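You operate a simulated robot arm through the tools that you are given. There is no shell and no other tool. Be economical: measure what you need, move in short steps, check, and stop when the job is done.

You are at the controls of a simulated robot arm. One attempt, no reset.

## Task
Clamp the tile and gauge its warp: 1 mm goes in the green tray, more in the orange tray.
Fine: draw the wedge back and open the clamp before lifting the tile.

The check looks at the end state, three seconds after you hand in, the way a careful person would. Anything else that was tipped, shoved, dropped, spilled or broken makes it a failure.

## Robot
A 6-joint arm with a two-finger parallel gripper, fixed in place. Base frame: the origin is at the foot of the arm, x ahead of it, y to its left, z up; the work surface is at about z = 0.74. Lengths are in m, angles in degrees, forces in N, time in s.
With the tool pointing down near the work surface it reaches from about 0.2 to 0.64 m from the base axis. Its first joint turns from -66.0 to 66.0 degrees. Payload 2.7 kg.
Tool frame: the origin (TCP) lies between the finger pads and is the grasp point; the fingertips stand 0.023 m ahead of it; z points along the fingers, y is the line along which they close. The gripper opens to 0.094 m. The fingers are 0.038 m wide and 0.01 m thick; the gripper's body (0.054 by 0.096 m) begins 0.039 m behind the TCP.
Orientation is that of the tool frame in the base frame, as [roll, pitch, yaw] about the fixed x, y, z axes, in that order (R = Rz(yaw) Ry(pitch) Rx(roll)). With the fingers straight down and closing along the base's y, the tool's x points along the base's -x, its y along +y and its z along -z.

## Interface
- The arm moves only by the tool move_arm. Its argument "rows" is a list of rows, each a list of 3 entries, a list of its own where there are three numbers: the shift along the base's x, y, z in m, then the turn, a rotation vector about the base's x, y, z in degrees, then the opening, from 0 (shut) to 1 (fully open). In form: [[[dx, dy, dz], [wx, wy, wz], fingers], ...]. A call has 1 to 12 rows; each row is the pose to reach, as a shift and turn from the pose commanded when the call began. Each row takes 0.2 s and may step no farther than 0.05 m and 8.6 degrees from the row before; otherwise, or with a gripper value out of range, the whole call is refused. A pose out of reach is approached as far as the arm can. The call stops where the force on the tool passes 70 N (or 10 N more than at its start, if that is more) or the arm is blocked; 0.2 s more then pass. Each finger travels about 0.045 m/s and halts on what it meets, pressing with about 38 N; the grip force reading is that of the motor and also rises with nothing between the fingers. The clock runs only during rows and for 0.2 s after the last one: add rows that repeat a pose to give the fingers time. The reply holds the time, the measured pose of the TCP, the force on the tool along the base axes, the opening and the grip force, in the units named above and with some noise, with the torque about the TCP (base axes, N m) and any sound that the robot's microphone picked up.
- Cameras (640 x 400 px; columns grow to the right, rows downward): "scene" is fixed at [0.0676, -0.4199, 1.4246]; the picture's right is [0.85, -0.52, 0.00], its down [-0.20, -0.33, -0.92] and it looks along [0.48, 0.78, -0.39] (base axes); focal length 302 px, centre (320, 200). "wrist" rides on the gripper at [0.086, 0.016, -0.075] in the tool frame; the picture's right is [-0.18, 0.98, 0.00], its down [-0.58, -0.11, -0.81] and it looks along [-0.79, -0.15, 0.59] (tool axes); focal length 243 px, centre (320, 200). There is no depth. A picture from a camera that has moved, and an enlarged one, comes with that camera's place and axes in the base frame and with its lens.
- camera(camera): a new picture of that camera. The clock stands still meanwhile.
- close_up(camera, box): a new picture of the part [left, top, right, bottom] of that camera's present view, enlarged. The clock stands still meanwhile.
- job_done(): hands the job in; it is judged then, once.

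Work in short steps. Places have to be worked out from the pictures, the camera data and where the tool is seen: move nearer, look again, correct. Check each grasp and each placing, and mend what went wrong. You have 120 turns and 64 pictures in all, those below and enlarged ones among them. Open the gripper and draw the arm clear of the work before you hand the job in, unless the task says otherwise; then end with one line.

The tools are called after "Call:" as name(argument=value, ...) on one line, values as JSON. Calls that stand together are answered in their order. move_arm: Moves the arm, as the interface text tells. Its arguments: {"type":"object","properties":{"rows":{"type":"array","items":{"type":"array"}}},"required":["rows"]} The other tools are called the same way: camera (camera) takes a picture; close_up (camera, box) takes an enlarged picture of a part of a camera's view; job_done () hands the job in.

At the start:

```text
time: 0.0
position: [0.2349, 0.2701, 1.3126]
tool_rot: [179.8, -0.1, 179.9]
ft_force: [-0.3, 0.7, 0.5]
wrist_torque: [0.01, 0.01, 0.02]
grip_width: 0.094
finger_force: 0.1
```

scene: 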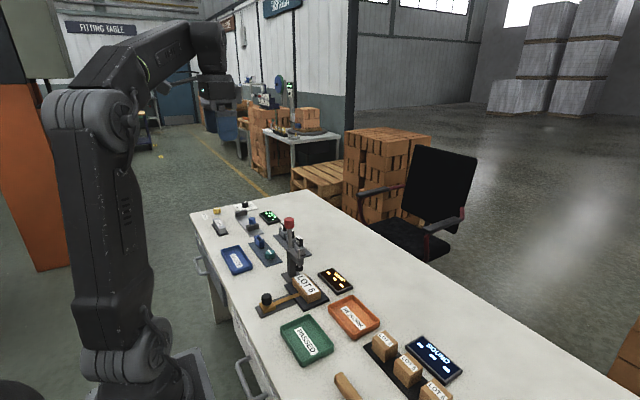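
wrist: 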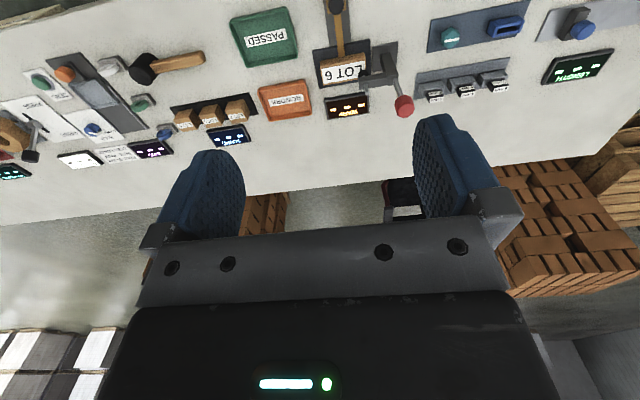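

I start by looking closer at the clamp station with the LOT 6 tile, the trays and the display.

Call:
close_up(camera="scene", box=[230, 200, 390, 370])

Call:
close_up(camera="wrist", box=[220, 0, 440, 140])

Call:
close_up(camera="scene", box=[190, 190, 330, 280])

```text
2.35 times, centred on (310, 285) of scene
camera zoom: at [0.0676, -0.4199, 1.4246], right [0.85, -0.52, 0.0], down [-0.2, -0.33, -0.92], along [0.48, 0.78, -0.39], focal length 711 px, centre (344, 0)
```

zoom: 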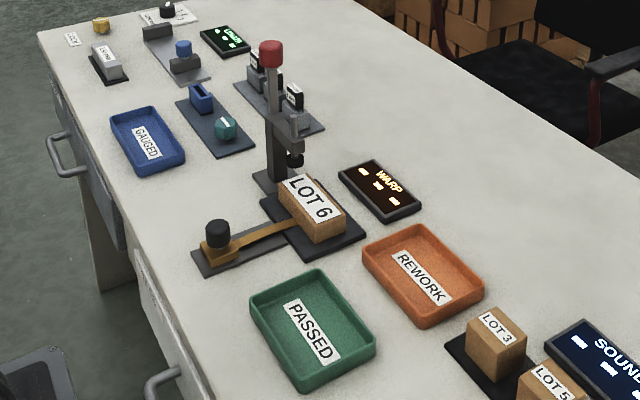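

```text
2.86 times, centred on (330, 70) of wrist
camera zoom: at [0.1483, 0.2868, 1.386], right [0.18, 0.98, 0.0], down [0.58, -0.11, 0.81], along [0.79, -0.15, -0.59], focal length 693 px, centre (291, 571)
```

zoom: 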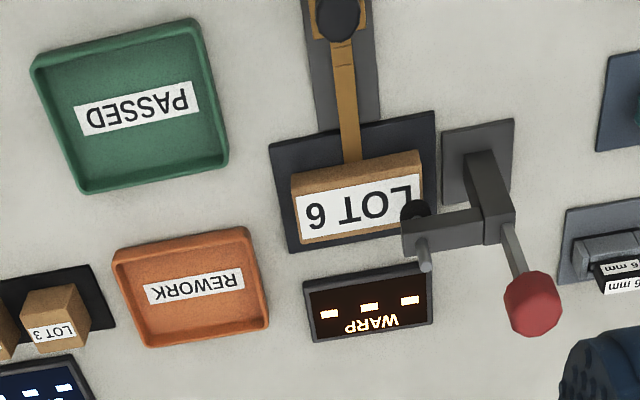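

```text
4.44 times, centred on (260, 235) of scene
camera zoom: at [0.0676, -0.4199, 1.4246], right [0.85, -0.52, 0.0], down [-0.2, -0.33, -0.92], along [0.48, 0.78, -0.39], focal length 1344 px, centre (587, 44)
```

zoom: 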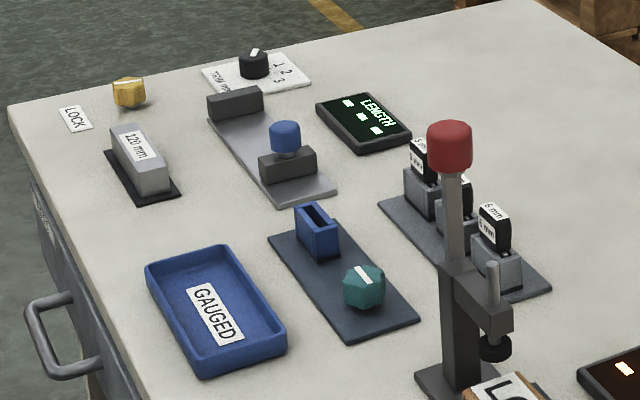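

The wedge knob is at about (0.31,0.29), the tile at (0.43,0.29), and the clamp post at (0.455,0.395) with its lever knob at z≈0.96. I'll lower the tool to see the mechanism better.

Call:
move_arm(rows=[[[0, -0.03, -0.05], [0, 0, 0], 1], [[0, -0.06, -0.1], [0, 0, 0], 1], [[-0.01, -0.06, -0.15], [0, 0, 0], 1], [[-0.02, -0.06, -0.2], [0, 0, 0], 1], [[-0.02, -0.06, -0.24], [0, 0, 0], 1]])

Call:
camera(camera="wrist")

Call:
close_up(camera="scene", box=[250, 210, 350, 320])

```text
refused: row 1 steps farther than a row can; nothing moved
```

```text
58 pictures are left
camera wrist: at [0.1483, 0.2868, 1.386], right [0.18, 0.98, 0.0], down [0.58, -0.11, 0.81], along [0.79, -0.15, -0.59], focal length 243 px, centre (320, 200)
```

wrist: 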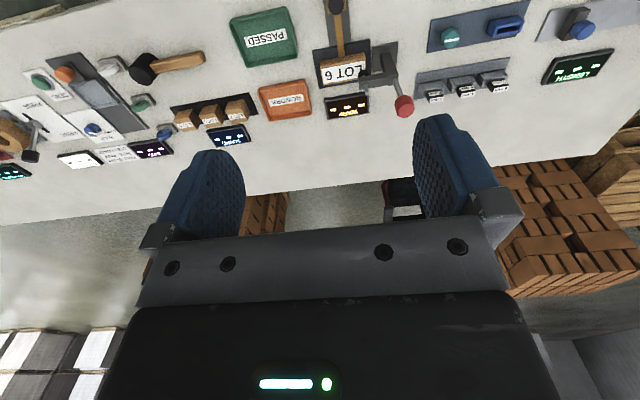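

```text
3.64 times, centred on (300, 265) of scene
camera zoom: at [0.0676, -0.4199, 1.4246], right [0.85, -0.52, 0.0], down [-0.2, -0.33, -0.92], along [0.48, 0.78, -0.39], focal length 1100 px, centre (393, -36)
```

zoom: 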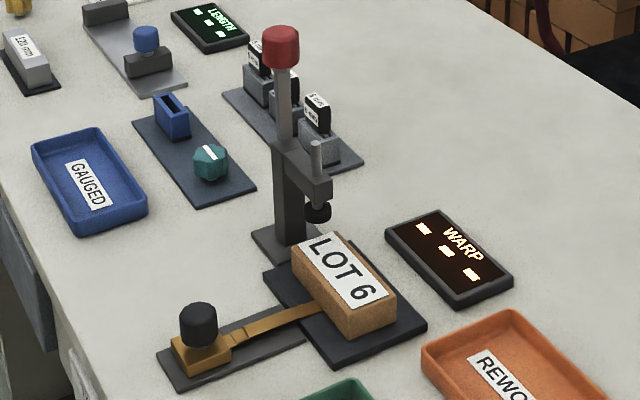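

The steps have to stay under 0.05 m in total, so I'm lowering in smaller ones.

Call:
move_arm(rows=[[[0, -0.02, -0.04], [0, 0, 0], 1], [[0, -0.04, -0.08], [0, 0, 0], 1], [[0, -0.06, -0.12], [0, 0, 0], 1], [[0, -0.08, -0.16], [0, 0, 0], 1], [[0, -0.09, -0.2], [0, 0, 0], 1], [[0, -0.09, -0.24], [0, 0, 0], 1]])

Call:
camera(camera="wrist")

```text
time: 1.4
position: [0.2353, 0.18, 1.0725]
tool_rot: [179.9, 0.0, 179.9]
ft_force: [0.1, 0.0, -0.8]
wrist_torque: [0.0, 0.01, 0.01]
grip_width: 0.0939
finger_force: 0.0
```

```text
56 pictures are left
camera wrist: at [0.148, 0.1966, 1.1455], right [0.19, 0.98, 0.0], down [0.58, -0.11, 0.81], along [0.79, -0.15, -0.59], focal length 243 px, centre (320, 200)
```

wrist: 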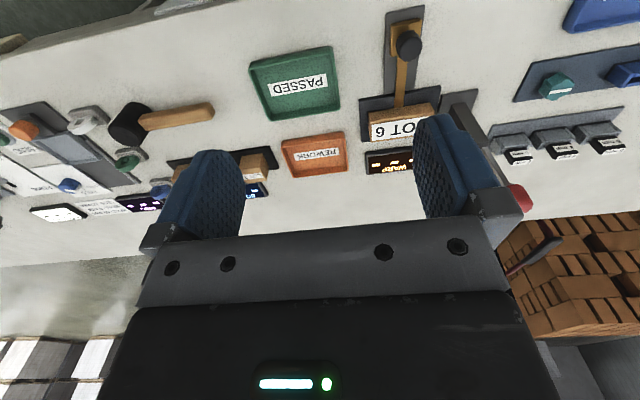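

The finger hides the clamp, so I'll shift left so the clamp shows between the fingers.

Call:
move_arm(rows=[[[-0.02, 0.04, 0], [0, 0, 0], 1], [[-0.02, 0.085, 0], [0, 0, 0], 1], [[-0.02, 0.13, 0], [0, 0, 0], 1], [[-0.02, 0.17, 0], [0, 0, 0], 1]])

Call:
close_up(camera="wrist", box=[200, 0, 440, 240])

```text
time: 2.4
position: [0.2262, 0.3457, 1.0713]
tool_rot: [179.9, -0.1, 179.9]
ft_force: [0.4, 0.6, 0.7]
wrist_torque: [-0.03, -0.04, -0.03]
grip_width: 0.0941
finger_force: 0.1
out of reach, approached as far as the arm can: row 4
```

```text
1.67 times, centred on (320, 120) of wrist
camera zoom: at [0.1384, 0.3633, 1.1458], right [0.19, 0.98, 0.0], down [0.58, -0.11, 0.81], along [0.79, -0.15, -0.59], focal length 404 px, centre (320, 333)
```

zoom: 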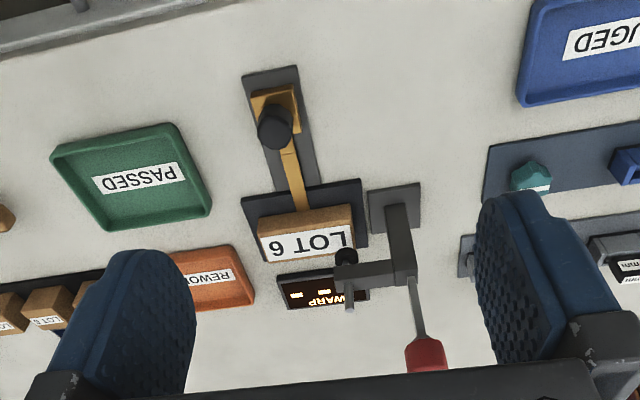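

I'm zooming in on the clamp pivot to find which way the lever swings.

Call:
close_up(camera="scene", box=[268, 212, 320, 282])

Call:
close_up(camera="wrist", box=[300, 90, 390, 230])

```text
5.71 times, centred on (294, 247) of scene
camera zoom: at [0.0676, -0.42, 1.4246], right [0.85, -0.52, 0.0], down [-0.2, -0.33, -0.92], along [0.48, 0.78, -0.39], focal length 1728 px, centre (469, -69)
```

zoom: 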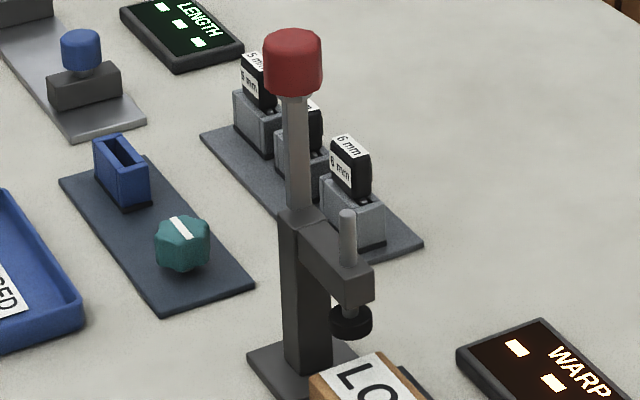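

```text
2.86 times, centred on (345, 160) of wrist
camera zoom: at [0.1384, 0.3633, 1.1458], right [0.19, 0.98, 0.0], down [0.58, -0.11, 0.81], along [0.79, -0.15, -0.59], focal length 693 px, centre (249, 314)
```

zoom: 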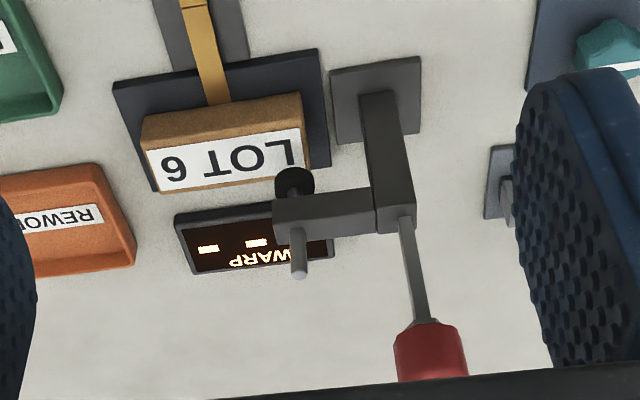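

The lever stands on top of the post, with its knob at about (0.445,0.393,0.96). I'll move above it, staying high, to straddle it with the fingers.

Call:
move_arm(rows=[[[0.045, 0.01, 0], [0, 0, 0], 1], [[0.09, 0.02, 0], [0, 0, 0], 1], [[0.135, 0.03, 0], [0, 0, 0], 1], [[0.18, 0.04, 0], [0, 0, 0], 1], [[0.219, 0.047, 0], [0, 0, 0], 1], [[0.219, 0.047, -0.03], [0, 0, 0], 1]])

Call:
camera(camera="wrist")

Call:
close_up(camera="scene", box=[240, 150, 360, 270])

```text
time: 3.8
position: [0.4428, 0.3904, 1.0419]
tool_rot: [179.9, 0.0, 180.0]
ft_force: [0.1, 0.4, 0.1]
wrist_torque: [-0.01, 0.03, 0.03]
grip_width: 0.0939
finger_force: 0.1
```

```text
52 pictures are left
camera wrist: at [0.355, 0.4069, 1.1167], right [0.18, 0.98, 0.0], down [0.58, -0.11, 0.81], along [0.79, -0.15, -0.59], focal length 243 px, centre (320, 200)
```

wrist: 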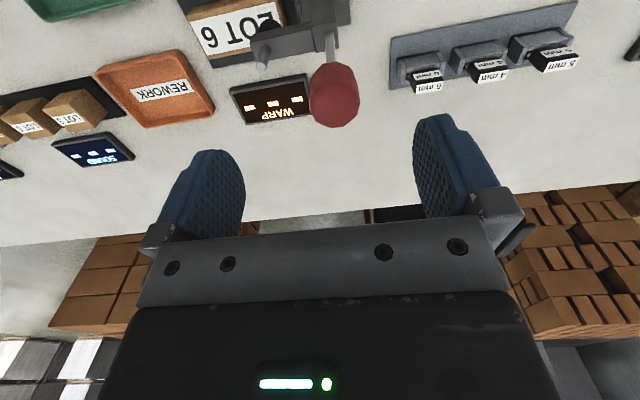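

```text
3.33 times, centred on (300, 210) of scene
camera zoom: at [0.0676, -0.42, 1.4246], right [0.85, -0.52, 0.0], down [-0.2, -0.33, -0.92], along [0.48, 0.78, -0.39], focal length 1008 px, centre (387, 167)
```

zoom: 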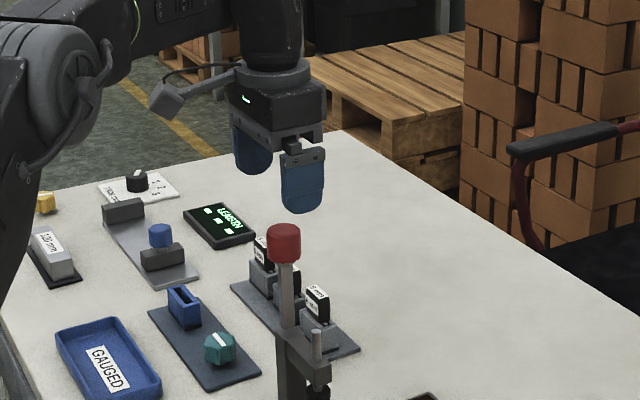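

The knob sits at about (0.442,0.399), between the fingers. I'll lower around it and close the fingers lightly for a test push.

Call:
move_arm(rows=[[[0, 0.008, -0.03], [0, 0, 0], 1], [[0, 0.008, -0.055], [0, 0, 0], 1], [[0, 0.008, -0.077], [0, 0, 0], 1]])

Call:
close_up(camera="scene", box=[240, 170, 360, 290])

```text
time: 4.6
position: [0.442, 0.4006, 0.9639]
tool_rot: [179.9, -0.1, 179.9]
ft_force: [-1.0, 0.0, -0.2]
wrist_torque: [0.01, 0.02, -0.01]
grip_width: 0.0941
finger_force: 0.0
```

```text
3.33 times, centred on (300, 230) of scene
camera zoom: at [0.0676, -0.4199, 1.4246], right [0.85, -0.52, 0.0], down [-0.2, -0.33, -0.92], along [0.48, 0.78, -0.39], focal length 1008 px, centre (387, 100)
```

zoom: 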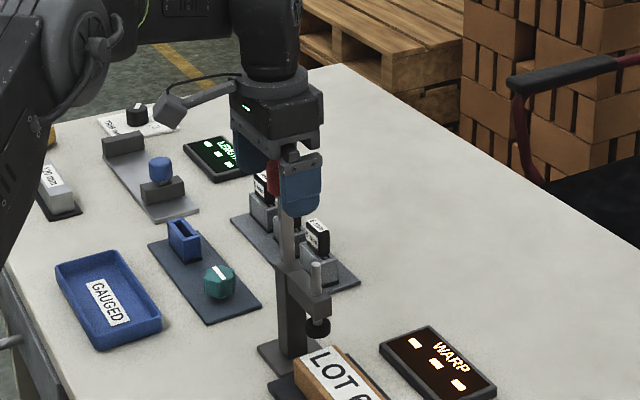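

The knob is between the fingers, so I'll close on it and then test how it gives.

Call:
move_arm(rows=[[[0, 0, 0], [0, 0, 0], 0.35], [[0, 0, 0], [0, 0, 0], 0.3], [[0, 0, 0], [0, 0, 0], 0.3], [[0, 0, 0], [0, 0, 0], 0.3], [[0, 0, 0], [0, 0, 0], 0.3]])

```text
time: 5.8
position: [0.4425, 0.3997, 0.9662]
tool_rot: [179.9, -0.1, 179.9]
ft_force: [-0.8, -3.5, 1.5]
wrist_torque: [-0.32, -0.06, 0.0]
grip_width: 0.0346
finger_force: 45.0
```

Held, with a knob diameter of about 0.035 m. First a small test in +y, following the arc.

Call:
move_arm(rows=[[[0, 0.006, 0], [0, 0, 0], 0.3], [[0, 0.012, 0], [0, 0, 0], 0.3]])

Call:
move_arm(rows=[[[0, -0.012, 0], [0, 0, 0], 0.3], [[0, -0.018, 0], [0, 0, 0], 0.3], [[0, -0.024, 0], [0, 0, 0], 0.3]])

```text
time: 6.4
position: [0.4429, 0.409, 0.965]
tool_rot: [-179.7, -0.1, 179.8]
ft_force: [-3.9, -21.3, 7.4]
wrist_torque: [-1.93, 0.27, -0.26]
grip_width: 0.0371
finger_force: 45.1
```

```text
time: 7.2
position: [0.4424, 0.3974, 0.965]
tool_rot: [178.7, 0.6, -179.7]
ft_force: [25.9, 57.8, -16.2]
wrist_torque: [-0.33, 0.48, 0.11]
grip_width: 0.0346
finger_force: 45.3
```

Moving -y is blocked hard, while +y gives at about 20 N, so the lever swings to +y about an x axis. I'll release, lift, and turn the gripper 90° so the fingers close along x. The knob can then pivot between the pads.

Call:
move_arm(rows=[[[0, 0.024, 0], [0, 0, 0], 0.6], [[0, 0.024, 0], [0, 0, 0], 1], [[0, 0.024, 0.0], [0, 0, 0], 1], [[0, 0.024, 0.04], [0, 0, 0], 1], [[0, 0.024, 0.08], [0, 0, 0], 1]])

Call:
move_arm(rows=[[[0, 0, 0], [0, 0, 8.5], 1], [[0, 0, 0], [0, 0, 17], 1], [[0, 0, 0], [0, 0, 25.5], 1], [[0, 0, 0], [0, 0, 34], 1], [[0, 0, 0], [0, 0, 42.5], 1], [[0, 0, 0], [0, 0, 51], 1], [[0, 0, 0], [0, 0, 59.5], 1], [[0, 0, 0], [0, 0, 68], 1], [[0, 0, 0], [0, 0, 76.5], 1], [[0, 0, 0], [0, 0, 85], 1], [[0, 0, 0], [0, 0, 90], 1]])

Call:
camera(camera="wrist")

```text
time: 8.4
position: [0.442, 0.4136, 1.0457]
tool_rot: [179.9, 0.0, 179.9]
ft_force: [0.6, 0.3, -0.7]
wrist_torque: [-0.02, 0.03, -0.02]
grip_width: 0.0939
finger_force: 0.1
```

```text
time: 10.8
position: [0.4423, 0.412, 1.0436]
tool_rot: [179.9, 0.0, -89.9]
ft_force: [0.5, 0.3, -0.5]
wrist_torque: [0.0, 0.0, -0.01]
grip_width: 0.0938
finger_force: 0.0
```

```text
49 pictures are left
camera wrist: at [0.4263, 0.3266, 1.1191], right [-0.98, 0.18, 0.0], down [0.11, 0.58, 0.81], along [0.15, 0.79, -0.59], focal length 243 px, centre (320, 200)
```

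wrist: 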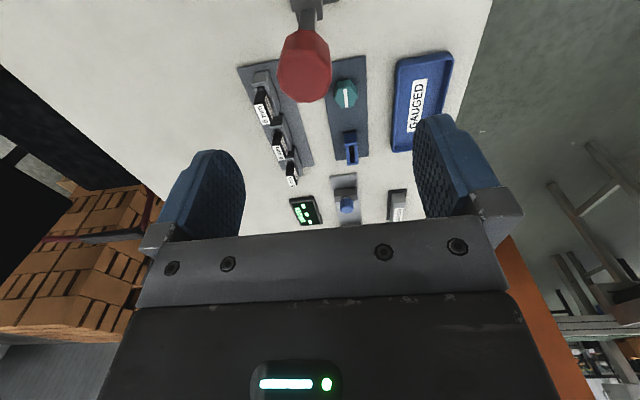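

The knob is at about (0.446,0.394). I'll lower over it and grip along x.

Call:
move_arm(rows=[[[0.003, -0.016, 0], [0, 0, 0], 1], [[0.003, -0.016, -0.04], [0, 0, 0], 1], [[0.003, -0.016, -0.08], [0, 0, 0], 1], [[0.003, -0.016, -0.08], [0, 0, 0], 0.3], [[0.003, -0.016, -0.08], [0, 0, 0], 0.3], [[0.003, -0.016, -0.08], [0, 0, 0], 0.3], [[0.003, -0.016, -0.08], [0, 0, 0], 0.3], [[0.003, -0.016, -0.08], [0, 0, 0], 0.3]])

```text
time: 12.6
position: [0.4488, 0.3972, 0.966]
tool_rot: [180.0, 0.1, -90.1]
ft_force: [19.3, 2.5, -2.9]
wrist_torque: [0.16, 0.04, 0.03]
grip_width: 0.0371
finger_force: 10.0
```

I'm gripping the knob, but a side load of 19 N says its centre is a bit further out in x. I'll shift +x to ease it, with a firmer closing command.

Call:
move_arm(rows=[[[0.003, 0, 0], [0, 0, 0], 0.2], [[0.005, 0, 0], [0, 0, 0], 0.2], [[0.005, 0, 0], [0, 0, 0], 0.2]])

```text
time: 13.4
position: [0.45, 0.3982, 0.9658]
tool_rot: [179.8, 0.0, -90.0]
ft_force: [-4.5, -4.4, 9.4]
wrist_torque: [-0.48, -0.41, -0.02]
grip_width: 0.0347
finger_force: 45.1
```

Gripped cleanly at (0.450,0.398,0.966). Now the first part of the arc.

Call:
move_arm(rows=[[[0, 0.01, -0.0005], [0, 0, 0], 0.2], [[0, 0.021, -0.002], [0, 0, 0], 0.2], [[0, 0.031, -0.004], [0, 0, 0], 0.2], [[0, 0.041, -0.007], [0, 0, 0], 0.2]])

```text
time: 14.4
position: [0.4504, 0.436, 0.957]
tool_rot: [179.8, -0.1, -90.2]
ft_force: [-11.0, -14.6, -0.2]
wrist_torque: [-1.27, -0.52, 0.09]
grip_width: 0.0345
finger_force: 44.5
```

It moves freely along the arc, so I'm continuing to about 50°.

Call:
move_arm(rows=[[[0, 0.01, -0.004], [0, 0, 0], 0.2], [[0, 0.019, -0.009], [0, 0, 0], 0.2], [[0, 0.028, -0.015], [0, 0, 0], 0.2], [[0, 0.036, -0.021], [0, 0, 0], 0.2], [[0, 0.044, -0.029], [0, 0, 0], 0.2], [[0, 0.051, -0.036], [0, 0, 0], 0.2]])

Call:
close_up(camera="scene", box=[250, 200, 350, 300])

```text
time: 15.8
position: [0.4459, 0.4691, 0.924]
tool_rot: [-178.9, 0.5, -90.6]
ft_force: [57.0, 7.7, 16.2]
wrist_torque: [-0.71, 0.59, 0.21]
grip_width: 0.0446
finger_force: 28.9
out of reach, approached as far as the arm can: row 2, 3, 4, 5, 6
```

```text
4.00 times, centred on (300, 250) of scene
camera zoom: at [0.0689, -0.42, 1.4245], right [0.85, -0.52, 0.0], down [-0.21, -0.33, -0.92], along [0.48, 0.78, -0.39], focal length 1210 px, centre (400, 0)
```

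zoom: 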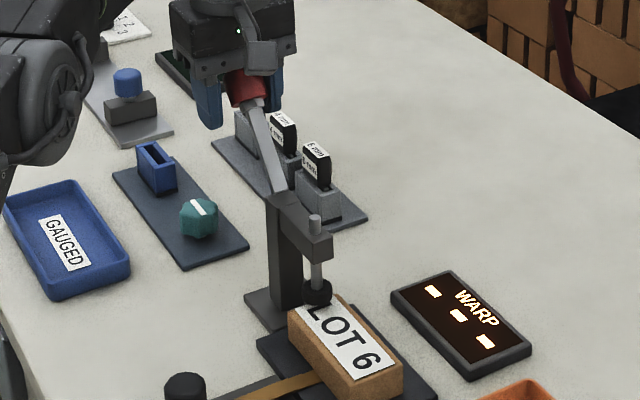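

The lever has gone about 40° and the spindle is coming down, but the upright tool is at its reach limit. I'll release, back up a little and see whether the lever stays.

Call:
move_arm(rows=[[[0, -0.02, 0], [0, 0, 0], 1], [[0, -0.025, 0.0], [0, 0, 0], 1], [[0, -0.03, 0.03], [0, 0, 0], 1], [[0, -0.04, 0.07], [0, 0, 0], 1], [[0, -0.06, 0.11], [0, 0, 0], 1]])

Call:
close_up(camera="wrist", box=[200, 0, 440, 200])

Call:
close_up(camera="scene", box=[250, 200, 350, 300])

```text
time: 17.0
position: [0.436, 0.4126, 1.0292]
tool_rot: [179.9, -0.1, -90.1]
ft_force: [0.0, 0.6, -1.5]
wrist_torque: [0.0, 0.02, -0.03]
grip_width: 0.0941
finger_force: 0.1
```

```text
2.00 times, centred on (320, 100) of wrist
camera zoom: at [0.4193, 0.3265, 1.104], right [-0.98, 0.18, 0.0], down [0.11, 0.58, 0.81], along [0.15, 0.79, -0.59], focal length 485 px, centre (320, 400)
```

zoom: 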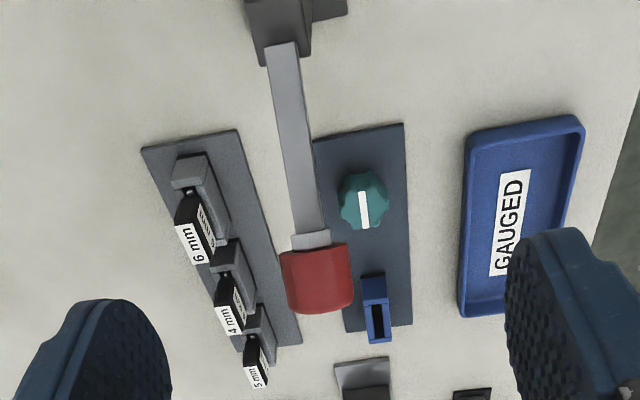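

```text
4.00 times, centred on (300, 250) of scene
camera zoom: at [0.0676, -0.4199, 1.4246], right [0.85, -0.52, 0.0], down [-0.2, -0.33, -0.92], along [0.48, 0.78, -0.39], focal length 1210 px, centre (400, 0)
```

zoom: 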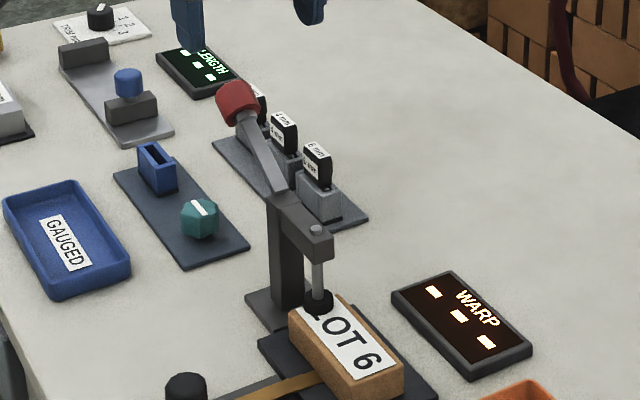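

The lever stays put, with its knob at about (0.450,0.484,0.910), roughly 53° over, and the spindle is close to the tile. I'll turn back to yaw 180 with the fingers shut. Then I'll tilt the tool outward to push the knob on down.

Call:
move_arm(rows=[[[0, 0, 0.01], [0, 0, -8.5], 0.5], [[0, 0, 0.02], [0, 0, -17], 0], [[0, 0, 0.02], [0, 0, -25.5], 0], [[0, 0, 0.02], [0, 0, -34], 0], [[0, 0, 0.02], [0, 0, -42.5], 0], [[0, 0, 0.02], [0, 0, -51], 0], [[0, 0, 0.02], [0, 0, -59.5], 0], [[0, 0, 0.02], [0, 0, -68], 0], [[0, 0, 0.02], [0, 0, -76.5], 0], [[0, 0, 0.02], [0, 0, -85], 0], [[0, 0, 0.02], [0, 0, -90], 0]])

Call:
move_arm(rows=[[[0, 0, 0], [8, 0, 0], 0], [[0, 0, 0], [16, 0, 0], 0], [[0, 0, 0], [24, 0, 0], 0], [[0, 0, 0], [32, 0, 0], 0], [[0, 0, 0], [40, 0, 0], 0]])

```text
time: 19.4
position: [0.4373, 0.4115, 1.0513]
tool_rot: [179.9, 0.1, 179.8]
ft_force: [0.0, -0.2, -0.4]
wrist_torque: [-0.01, 0.02, -0.03]
grip_width: 0.0
finger_force: 37.7
```

```text
time: 20.6
position: [0.437, 0.4113, 1.0498]
tool_rot: [139.7, 0.1, -179.9]
ft_force: [0.3, 0.2, -0.2]
wrist_torque: [-0.04, 0.0, 0.0]
grip_width: 0.0001
finger_force: 38.0
```

The tilt points outward as intended. Now I approach the knob along the tool axis.

Call:
move_arm(rows=[[[0.006, 0.01, -0.03], [0, 0, 0], 0], [[0.012, 0.02, -0.06], [0, 0, 0], 0], [[0.013, 0.029, -0.085], [0, 0, 0], 0]])

Call:
close_up(camera="scene", box=[250, 190, 350, 290])

Call:
camera(camera="wrist")

```text
time: 21.4
position: [0.4492, 0.4411, 0.965]
tool_rot: [139.8, 0.0, -180.0]
ft_force: [-0.2, -0.1, 1.1]
wrist_torque: [0.02, 0.01, -0.01]
grip_width: 0.0
finger_force: 37.6
```

```text
4.00 times, centred on (300, 240) of scene
camera zoom: at [0.0676, -0.42, 1.4246], right [0.85, -0.52, 0.0], down [-0.2, -0.33, -0.92], along [0.48, 0.78, -0.39], focal length 1210 px, centre (400, 40)
```

zoom: 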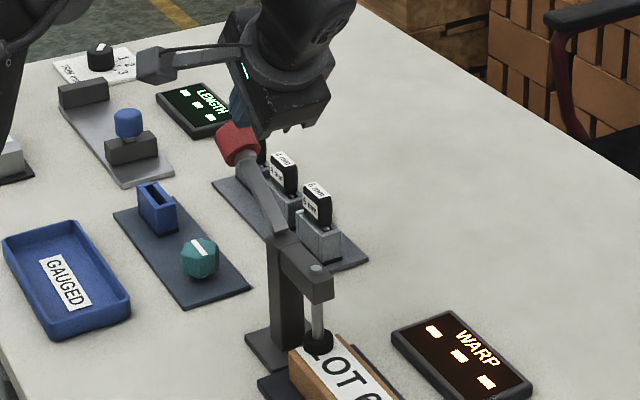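

```text
44 pictures are left
camera wrist: at [0.3621, 0.406, 1.0322], right [0.18, 0.75, 0.63], down [0.58, -0.6, 0.55], along [0.79, 0.27, -0.55], focal length 243 px, centre (320, 200)
```

wrist: 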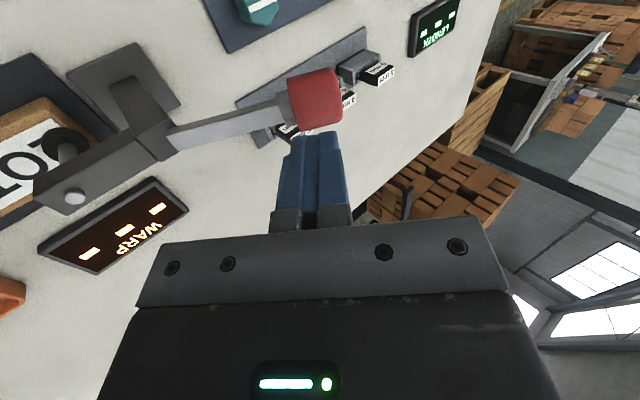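

The tips are right above the knob. I'll push it through the arc and stop at about 70°.

Call:
move_arm(rows=[[[0, 0.009, -0.012], [0, 0, 0], 0], [[0, 0.018, -0.0235], [0, 0, 0], 0], [[0, 0.028, -0.033], [0, 0, 0], 0], [[0, 0.038, -0.044], [0, 0, 0], 0]])

Call:
close_up(camera="scene", box=[250, 190, 350, 290])

```text
time: 22.2
position: [0.4508, 0.46, 0.9416]
tool_rot: [140.1, -0.5, -179.6]
ft_force: [-20.1, -30.5, 22.2]
wrist_torque: [-0.55, 0.52, 0.18]
grip_width: 0.0
finger_force: 38.0
stopped in row 3: the force on the tool passed its limit at 92 N (the readings are from after the stop); the commanded pose is now the measured one
```

```text
4.00 times, centred on (300, 240) of scene
camera zoom: at [0.0667, -0.4211, 1.4243], right [0.85, -0.52, 0.0], down [-0.2, -0.33, -0.92], along [0.48, 0.79, -0.39], focal length 1210 px, centre (400, 40)
```

zoom: 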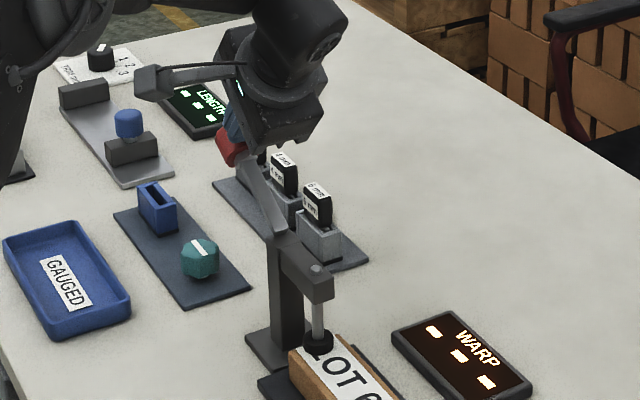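

It stopped at the knob, either on impact or at the end stop. I'll push again more slowly to tell which.

Call:
move_arm(rows=[[[0, 0.001, -0.0015], [0, 0, 0], 0], [[0, 0.002, -0.003], [0, 0, 0], 0], [[0, 0.003, -0.0045], [0, 0, 0], 0], [[0, 0.004, -0.006], [0, 0, 0], 0], [[0, 0.005, -0.0075], [0, 0, 0], 0]])

```text
time: 22.9
position: [0.4519, 0.4604, 0.9422]
tool_rot: [140.1, -0.3, -179.6]
ft_force: [-16.6, -24.9, 18.8]
wrist_torque: [-0.45, 0.46, 0.17]
grip_width: 0.0003
finger_force: 38.0
stopped in row 3: the force on the tool passed its limit at 71 N (the readings are from after the stop); the commanded pose is now the measured one
```

It's stiff, so the lever seems to be at its end stop. I'll back off and inspect whether the pad presses the tile.

Call:
move_arm(rows=[[[0, -0.02, 0.03], [0, 0, 0], 0], [[-0.01, -0.04, 0.06], [0, 0, 0], 0], [[-0.04, -0.05, 0.09], [0, 0, 0], 0], [[-0.07, -0.08, 0.1], [-8, 0, 0], 0], [[-0.09, -0.12, 0.1], [-16, 0, 0], 0], [[-0.11, -0.16, 0.1], [-24, 0, 0], 0], [[-0.13, -0.2, 0.1], [-32, 0, 0], 0], [[-0.14, -0.24, 0.1], [-40, 0, 0], 0]])

Call:
close_up(camera="scene", box=[265, 215, 345, 315])

Call:
camera(camera="wrist")

```text
time: 24.7
position: [0.3146, 0.2209, 1.039]
tool_rot: [-179.8, -0.4, -179.9]
ft_force: [1.0, 0.5, 0.2]
wrist_torque: [0.0, -0.01, 0.0]
grip_width: 0.0
finger_force: 37.9
```

```text
4.00 times, centred on (305, 265) of scene
camera zoom: at [0.0676, -0.4199, 1.4246], right [0.85, -0.52, 0.0], down [-0.2, -0.33, -0.92], along [0.48, 0.78, -0.39], focal length 1210 px, centre (380, -60)
```

zoom: 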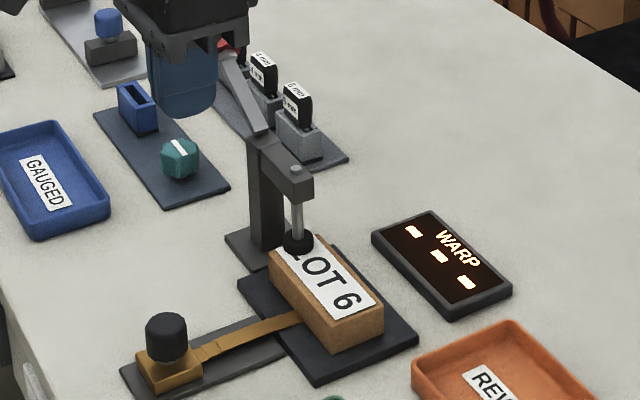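

```text
41 pictures are left
camera wrist: at [0.2275, 0.2376, 1.1134], right [0.18, 0.98, 0.0], down [0.59, -0.11, 0.8], along [0.79, -0.15, -0.6], focal length 243 px, centre (320, 200)
```

wrist: 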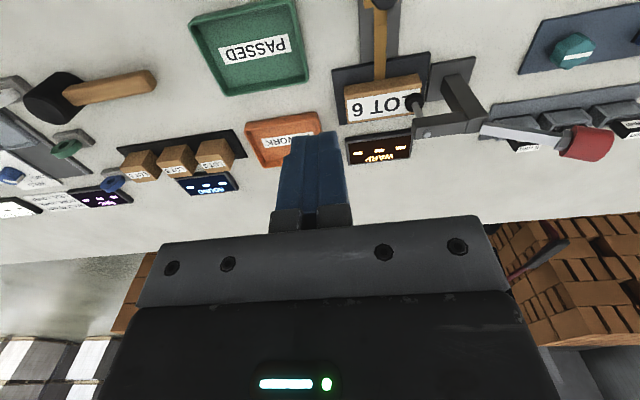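

The pad is down on the tile and the lever rests over centre, so the tile is clamped. Next is the wedge knob at about (0.313,0.285). I'll come above it, open, and look.

Call:
move_arm(rows=[[[0, 0.03, -0.03], [0, 0, 0], 1], [[0, 0.064, -0.06], [0, 0, 0], 1], [[0, 0.064, -0.1], [0, 0, 0], 1], [[-0.015, 0.064, -0.13], [0, 0, 0], 1], [[-0.015, 0.064, -0.14], [0, 0, 0], 1]])

Call:
camera(camera="wrist")

Call:
close_up(camera="scene", box=[235, 220, 355, 340])

```text
time: 25.9
position: [0.2966, 0.2864, 0.9002]
tool_rot: [-179.9, -0.4, -179.9]
ft_force: [-0.1, 0.5, -0.1]
wrist_torque: [-0.01, -0.01, 0.0]
grip_width: 0.094
finger_force: 0.0
```

```text
40 pictures are left
camera wrist: at [0.2107, 0.3024, 0.9747], right [0.18, 0.98, 0.0], down [0.59, -0.11, 0.8], along [0.79, -0.15, -0.6], focal length 243 px, centre (320, 200)
```

wrist: 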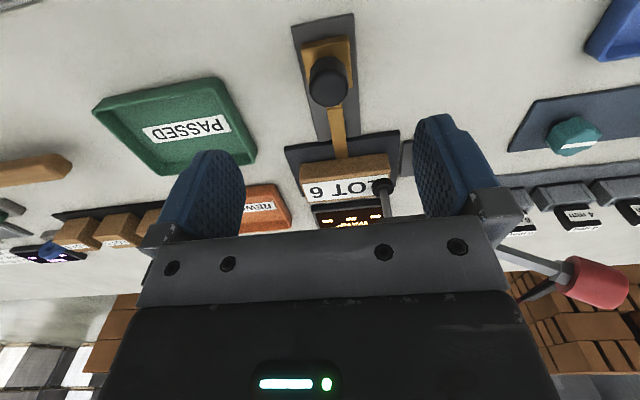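

```text
3.33 times, centred on (295, 280) of scene
camera zoom: at [0.0676, -0.4199, 1.4246], right [0.85, -0.52, 0.0], down [-0.2, -0.33, -0.92], along [0.48, 0.78, -0.39], focal length 1008 px, centre (403, -67)
```

zoom: 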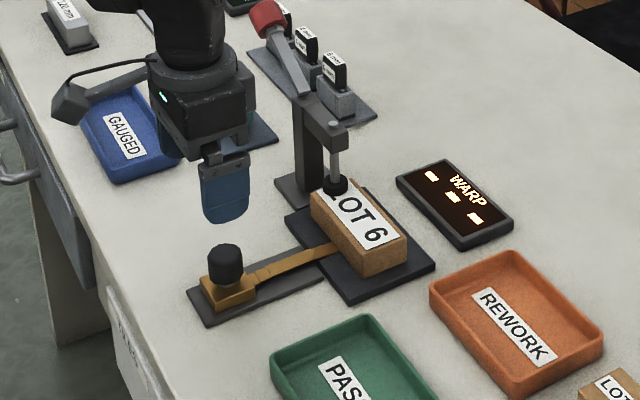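

The wedge knob centre is at about (0.310,0.290,0.783) with a diameter of about 0.031. I'll lower over it and grip it.

Call:
move_arm(rows=[[[0.013, 0.003, -0.03], [0, 0, 0], 1], [[0.013, 0.003, -0.06], [0, 0, 0], 1], [[0.013, 0.003, -0.085], [0, 0, 0], 1], [[0.013, 0.003, -0.104], [0, 0, 0], 1], [[0.013, 0.003, -0.104], [0, 0, 0], 0.25], [[0.013, 0.003, -0.104], [0, 0, 0], 0.25], [[0.013, 0.003, -0.104], [0, 0, 0], 0.25], [[0.013, 0.003, -0.104], [0, 0, 0], 0.25], [[0.013, 0.003, -0.104], [0, 0, 0], 0.25]])

Call:
close_up(camera="scene", box=[235, 220, 355, 340])

```text
time: 27.9
position: [0.3105, 0.29, 0.7951]
tool_rot: [-180.0, -0.3, -179.9]
ft_force: [0.3, 2.8, -3.9]
wrist_torque: [0.5, -0.03, 0.06]
grip_width: 0.0315
finger_force: 45.1
```

```text
3.33 times, centred on (295, 280) of scene
camera zoom: at [0.0676, -0.4199, 1.4246], right [0.85, -0.52, 0.0], down [-0.2, -0.33, -0.92], along [0.48, 0.78, -0.39], focal length 1008 px, centre (403, -67)
```

zoom: 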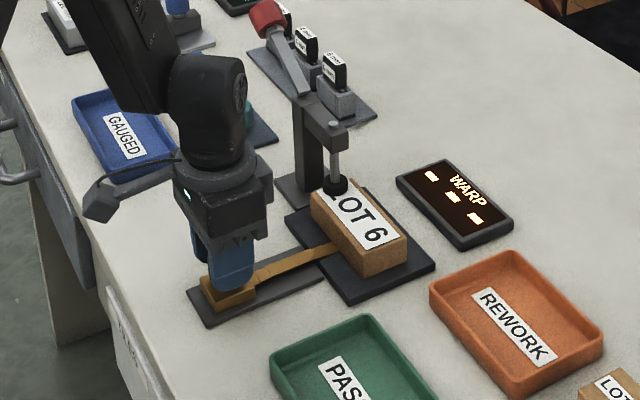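

Gripped at 0.0315 m. I'll push gently in +x, watching the force and stopping on light resistance.

Call:
move_arm(rows=[[[0.004, 0, 0], [0, 0, 0], 0.25], [[0.008, 0, 0], [0, 0, 0], 0.25], [[0.012, 0, 0], [0, 0, 0], 0.25]])

Call:
close_up(camera="scene", box=[255, 240, 375, 320])

```text
time: 28.7
position: [0.3212, 0.2897, 0.7956]
tool_rot: [-180.0, -0.5, -179.9]
ft_force: [-1.1, 9.7, -17.6]
wrist_torque: [0.68, -0.35, 0.0]
grip_width: 0.0313
finger_force: 44.9
```

```text
5.00 times, centred on (315, 280) of scene
camera zoom: at [0.0677, -0.4196, 1.4247], right [0.85, -0.52, 0.0], down [-0.2, -0.33, -0.92], along [0.48, 0.78, -0.39], focal length 1512 px, centre (345, -200)
```

zoom: 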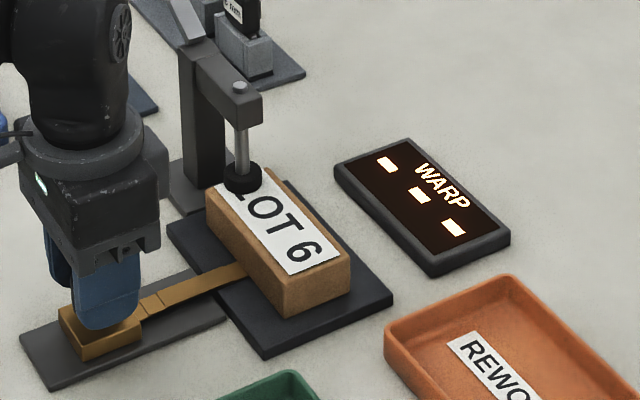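

It slides freely, so I'll continue in +x, raising very slightly to relieve the vertical load.

Call:
move_arm(rows=[[[0.004, 0, 0], [0, 0, 0], 0.25], [[0.008, 0, 0], [0, 0, 0], 0.25], [[0.012, 0, 0], [0, 0, 0], 0.25], [[0.016, 0, 0], [0, 0, 0], 0.25]])

```text
time: 29.7
position: [0.3359, 0.2893, 0.7964]
tool_rot: [-179.7, -0.7, -179.8]
ft_force: [-32.5, 17.9, -7.4]
wrist_torque: [0.73, 0.37, 0.14]
grip_width: 0.0315
finger_force: 45.2
```

Resistance has risen to about 32 N, so I'm checking the display.

Call:
close_up(camera="scene", box=[255, 240, 375, 320])

```text
5.00 times, centred on (315, 280) of scene
camera zoom: at [0.067, -0.4195, 1.4248], right [0.85, -0.52, 0.0], down [-0.2, -0.33, -0.92], along [0.48, 0.78, -0.39], focal length 1512 px, centre (345, -200)
```

zoom: 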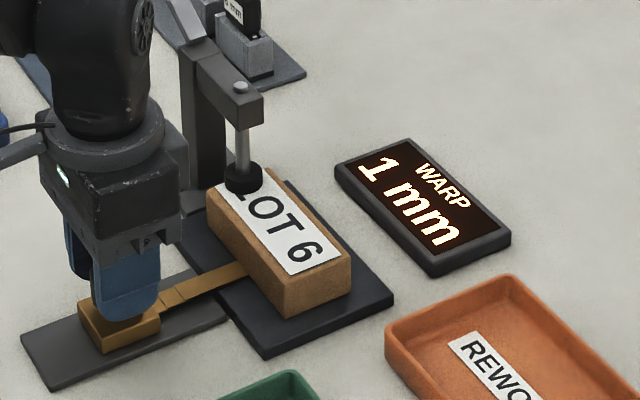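

The display reads 1 mm. I'll push slightly more to confirm this is the wedge's stop and not an intermediate step.

Call:
move_arm(rows=[[[0.001, 0, 0], [0, 0, 0], 0.25], [[0.002, 0, 0], [0, 0, 0], 0.25], [[0.002, 0, 0], [0, 0, 0], 0.25]])

Call:
close_up(camera="scene", box=[255, 240, 375, 320])

```text
time: 30.5
position: [0.3383, 0.29, 0.7967]
tool_rot: [-179.8, -0.5, -179.9]
ft_force: [-34.6, 10.4, -1.4]
wrist_torque: [0.55, 0.54, 0.03]
grip_width: 0.0315
finger_force: 45.7
```

```text
5.00 times, centred on (315, 280) of scene
camera zoom: at [0.0669, -0.4197, 1.4247], right [0.85, -0.52, 0.0], down [-0.2, -0.33, -0.92], along [0.48, 0.78, -0.39], focal length 1512 px, centre (345, -200)
```

zoom: 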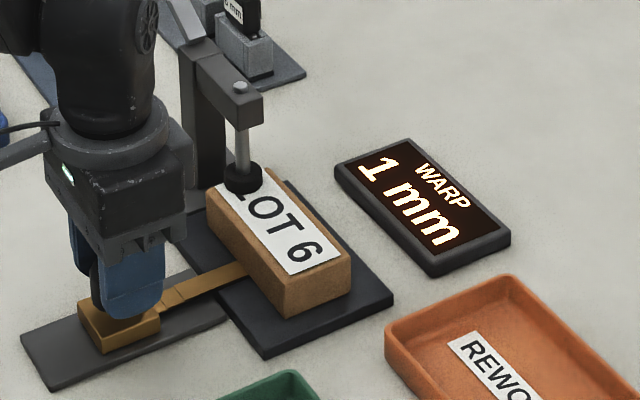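

The reading still says 1 mm but the tool crept 2 mm, so I'll try a bit more to find out if the wedge is truly stopped.

Call:
move_arm(rows=[[[0.002, 0, 0], [0, 0, 0], 0.25], [[0.004, 0, 0], [0, 0, 0], 0.25], [[0.004, 0, 0], [0, 0, 0], 0.25]])

Call:
close_up(camera="scene", box=[255, 240, 375, 320])

```text
time: 31.3
position: [0.3432, 0.2894, 0.7971]
tool_rot: [-179.9, -0.5, 180.0]
ft_force: [-34.4, 6.0, 4.1]
wrist_torque: [0.55, 0.4, -0.02]
grip_width: 0.0315
finger_force: 45.2
```

```text
5.00 times, centred on (315, 280) of scene
camera zoom: at [0.0668, -0.4199, 1.4247], right [0.85, -0.52, 0.0], down [-0.2, -0.33, -0.92], along [0.48, 0.78, -0.39], focal length 1512 px, centre (345, -200)
```

zoom: 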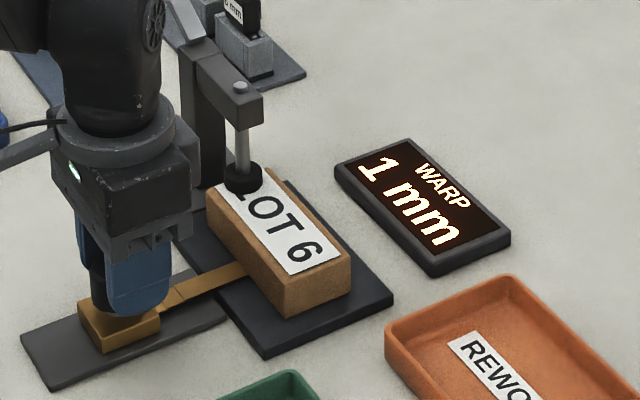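

The wedge stays put while the fingers merely slip at 34 N, so it is truly stopped at 1 mm and the tile goes to green. Now I draw the wedge back.

Call:
move_arm(rows=[[[-0.006, 0, 0], [0, 0, 0], 0.25], [[-0.012, 0, 0], [0, 0, 0], 0.25], [[-0.018, 0, 0], [0, 0, 0], 0.25], [[-0.023, 0, 0], [0, 0, 0], 0.25], [[-0.027, 0, 0], [0, 0, 0], 0.25]])

Call:
close_up(camera="scene", box=[245, 230, 365, 310])

```text
time: 32.5
position: [0.3186, 0.2887, 0.7953]
tool_rot: [180.0, -0.5, 180.0]
ft_force: [7.4, -1.7, -14.4]
wrist_torque: [0.46, 0.21, 0.11]
grip_width: 0.0312
finger_force: 44.7
```

```text
5.00 times, centred on (305, 270) of scene
camera zoom: at [0.0679, -0.4199, 1.4246], right [0.85, -0.52, 0.0], down [-0.2, -0.33, -0.92], along [0.48, 0.78, -0.39], focal length 1512 px, centre (395, -150)
```

zoom: 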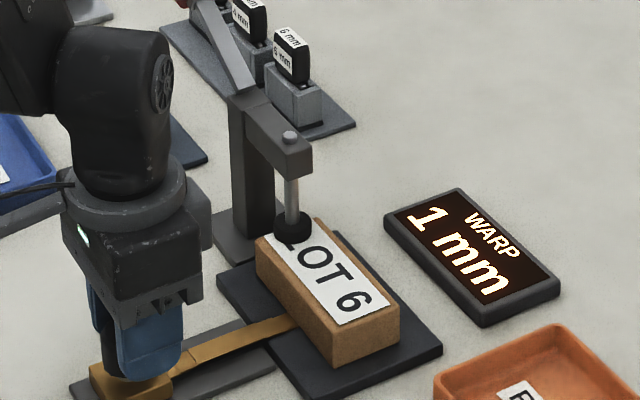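

The wedge is back almost to its start, so I'll pull a little further to be sure, then release and rise.

Call:
move_arm(rows=[[[-0.004, 0, 0], [0, 0, 0], 0.25], [[-0.008, 0, 0], [0, 0, 0], 0.25], [[-0.01, 0, 0], [0, 0, 0], 0.25]])

Call:
move_arm(rows=[[[0, 0, 0], [0, 0, 0], 0.6], [[0, 0, 0], [0, 0, 0], 1], [[0, 0, 0], [0, 0, 0], 1], [[0, 0, 0.04], [0, 0, 0], 1], [[0, 0, 0.08], [0, 0, 0], 1], [[0, 0, 0.12], [0, 0, 0], 1], [[0, 0, 0.165], [0, 0, 0], 1], [[0, 0, 0.21], [0, 0, 0], 1], [[0, 0, 0.25], [0, 0, 0], 1]])

Call:
close_up(camera="scene", box=[235, 200, 375, 340])

```text
time: 33.3
position: [0.3095, 0.2898, 0.7974]
tool_rot: [179.8, -0.2, -180.0]
ft_force: [32.0, -11.0, 8.7]
wrist_torque: [-0.61, -0.37, 0.04]
grip_width: 0.0317
finger_force: 44.6
```

```text
time: 35.3
position: [0.3089, 0.2889, 1.0456]
tool_rot: [-179.9, -0.5, -179.9]
ft_force: [-0.6, -0.2, 0.5]
wrist_torque: [-0.02, -0.01, 0.01]
grip_width: 0.0942
finger_force: 0.0
```

```text
2.86 times, centred on (305, 270) of scene
camera zoom: at [0.0676, -0.42, 1.4246], right [0.85, -0.52, 0.0], down [-0.2, -0.33, -0.92], along [0.48, 0.78, -0.39], focal length 864 px, centre (363, 0)
```

zoom: 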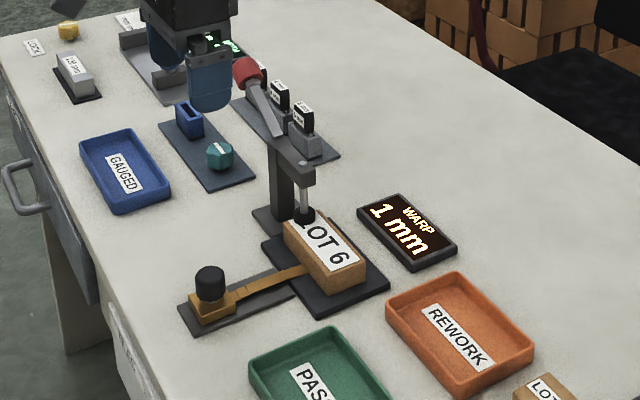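

The wedge is back at its stop. Next I open the clamp by straddling the lever knob, so the +y finger can pull it back toward -y. I use a slight outward tilt for reach and approach high first.

Call:
move_arm(rows=[[[0.025, 0.03, 0], [0, 0, 0], 1], [[0.05, 0.06, 0], [0, 0, 0], 1], [[0.075, 0.09, 0], [0, 0, 0], 1], [[0.1, 0.12, 0], [2, 0, 0], 1], [[0.122, 0.15, 0], [4, 0, 0], 1], [[0.141, 0.178, -0.01], [8, 0, 0], 1], [[0.141, 0.178, -0.03], [8, 0, 0], 1]])

Call:
camera(camera="wrist")

Call:
close_up(camera="scene", box=[235, 160, 335, 260])

```text
time: 36.9
position: [0.4455, 0.4648, 1.0175]
tool_rot: [172.1, -0.5, -179.9]
ft_force: [0.7, 0.4, -0.5]
wrist_torque: [-0.02, 0.01, 0.01]
grip_width: 0.0941
finger_force: 0.1
out of reach, approached as far as the arm can: row 6, 7
```

```text
31 pictures are left
camera wrist: at [0.3593, 0.4702, 1.0932], right [0.18, 0.97, 0.13], down [0.59, -0.22, 0.78], along [0.79, -0.06, -0.61], focal length 243 px, centre (320, 200)
```

wrist: 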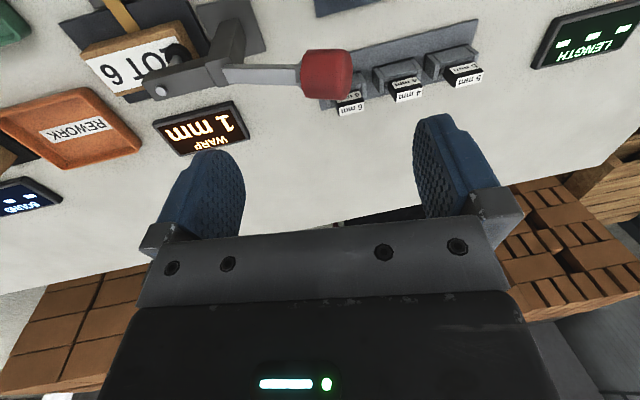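

```text
4.00 times, centred on (285, 210) of scene
camera zoom: at [0.0676, -0.4199, 1.4246], right [0.85, -0.52, 0.0], down [-0.2, -0.33, -0.92], along [0.48, 0.78, -0.39], focal length 1210 px, centre (460, 160)
```

zoom: 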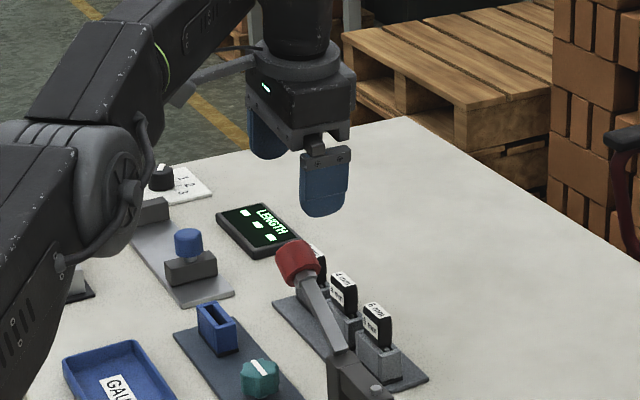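

The knob is at (0.448,0.485,0.908) with its outer edge at y≈0.504. The +y finger face is at about 0.514, so I descend straight around it.

Call:
move_arm(rows=[[[0, 0, -0.03], [0, 0, 0], 1], [[0, 0, -0.06], [0, 0, 0], 1], [[0, 0, -0.08], [0, 0, 0], 1], [[0, 0, -0.09], [0, 0, 0], 1], [[0, 0, -0.097], [0, 0, 0], 1]])

Call:
camera(camera="wrist")

```text
time: 38.1
position: [0.4475, 0.4642, 0.9188]
tool_rot: [172.1, -0.4, -179.9]
ft_force: [0.3, 0.1, 0.0]
wrist_torque: [-0.01, -0.02, -0.01]
grip_width: 0.094
finger_force: 0.1
```

```text
29 pictures are left
camera wrist: at [0.3603, 0.4702, 0.9947], right [0.18, 0.97, 0.13], down [0.59, -0.22, 0.78], along [0.79, -0.06, -0.61], focal length 243 px, centre (320, 200)
```

wrist: 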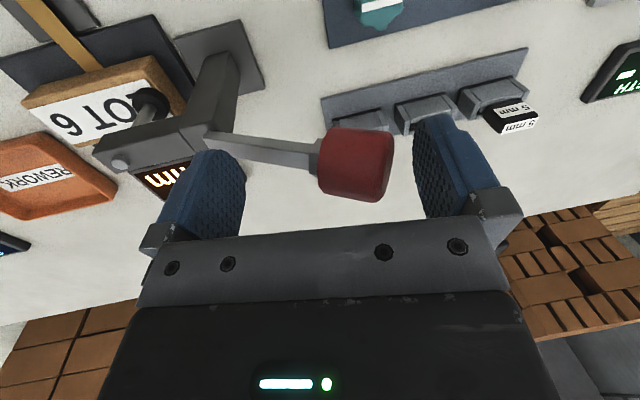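

The knob is well between the fingers. I'll pull toward -y while rising along the arc.

Call:
move_arm(rows=[[[0, -0.008, 0], [0, 0, 0], 1], [[0, -0.016, 0.003], [0, 0, 0], 1], [[0, -0.025, 0.01], [0, 0, 0], 1], [[0, -0.034, 0.017], [0, 0, 0], 1], [[0, -0.044, 0.025], [0, 0, 0], 1], [[0, -0.054, 0.03], [0, 0, 0], 1], [[0, -0.064, 0.035], [0, 0, 0], 1], [[0, -0.074, 0.039], [0, 0, 0], 1], [[0, -0.084, 0.042], [0, 0, 0], 1], [[0, -0.092, 0.043], [0, 0, 0], 1]])

Call:
close_up(camera="scene", box=[240, 190, 350, 300])

```text
time: 39.9
position: [0.4485, 0.4008, 0.9764]
tool_rot: [169.8, 1.2, -179.3]
ft_force: [1.1, 0.5, 3.1]
wrist_torque: [0.18, 0.02, -0.05]
grip_width: 0.0938
finger_force: 0.1
stopped in row 9: the force on the tool passed its limit at 71 N (the readings are from after the stop); the commanded pose is now the measured one
```

```text
3.64 times, centred on (295, 245) of scene
camera zoom: at [0.0675, -0.42, 1.4246], right [0.85, -0.52, 0.0], down [-0.2, -0.33, -0.92], along [0.48, 0.78, -0.39], focal length 1100 px, centre (411, 36)
```

zoom: 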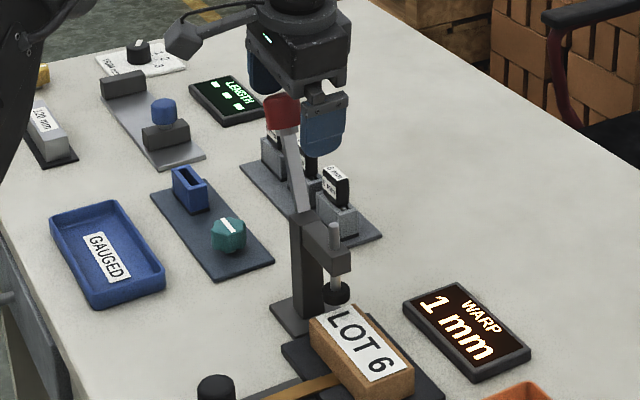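

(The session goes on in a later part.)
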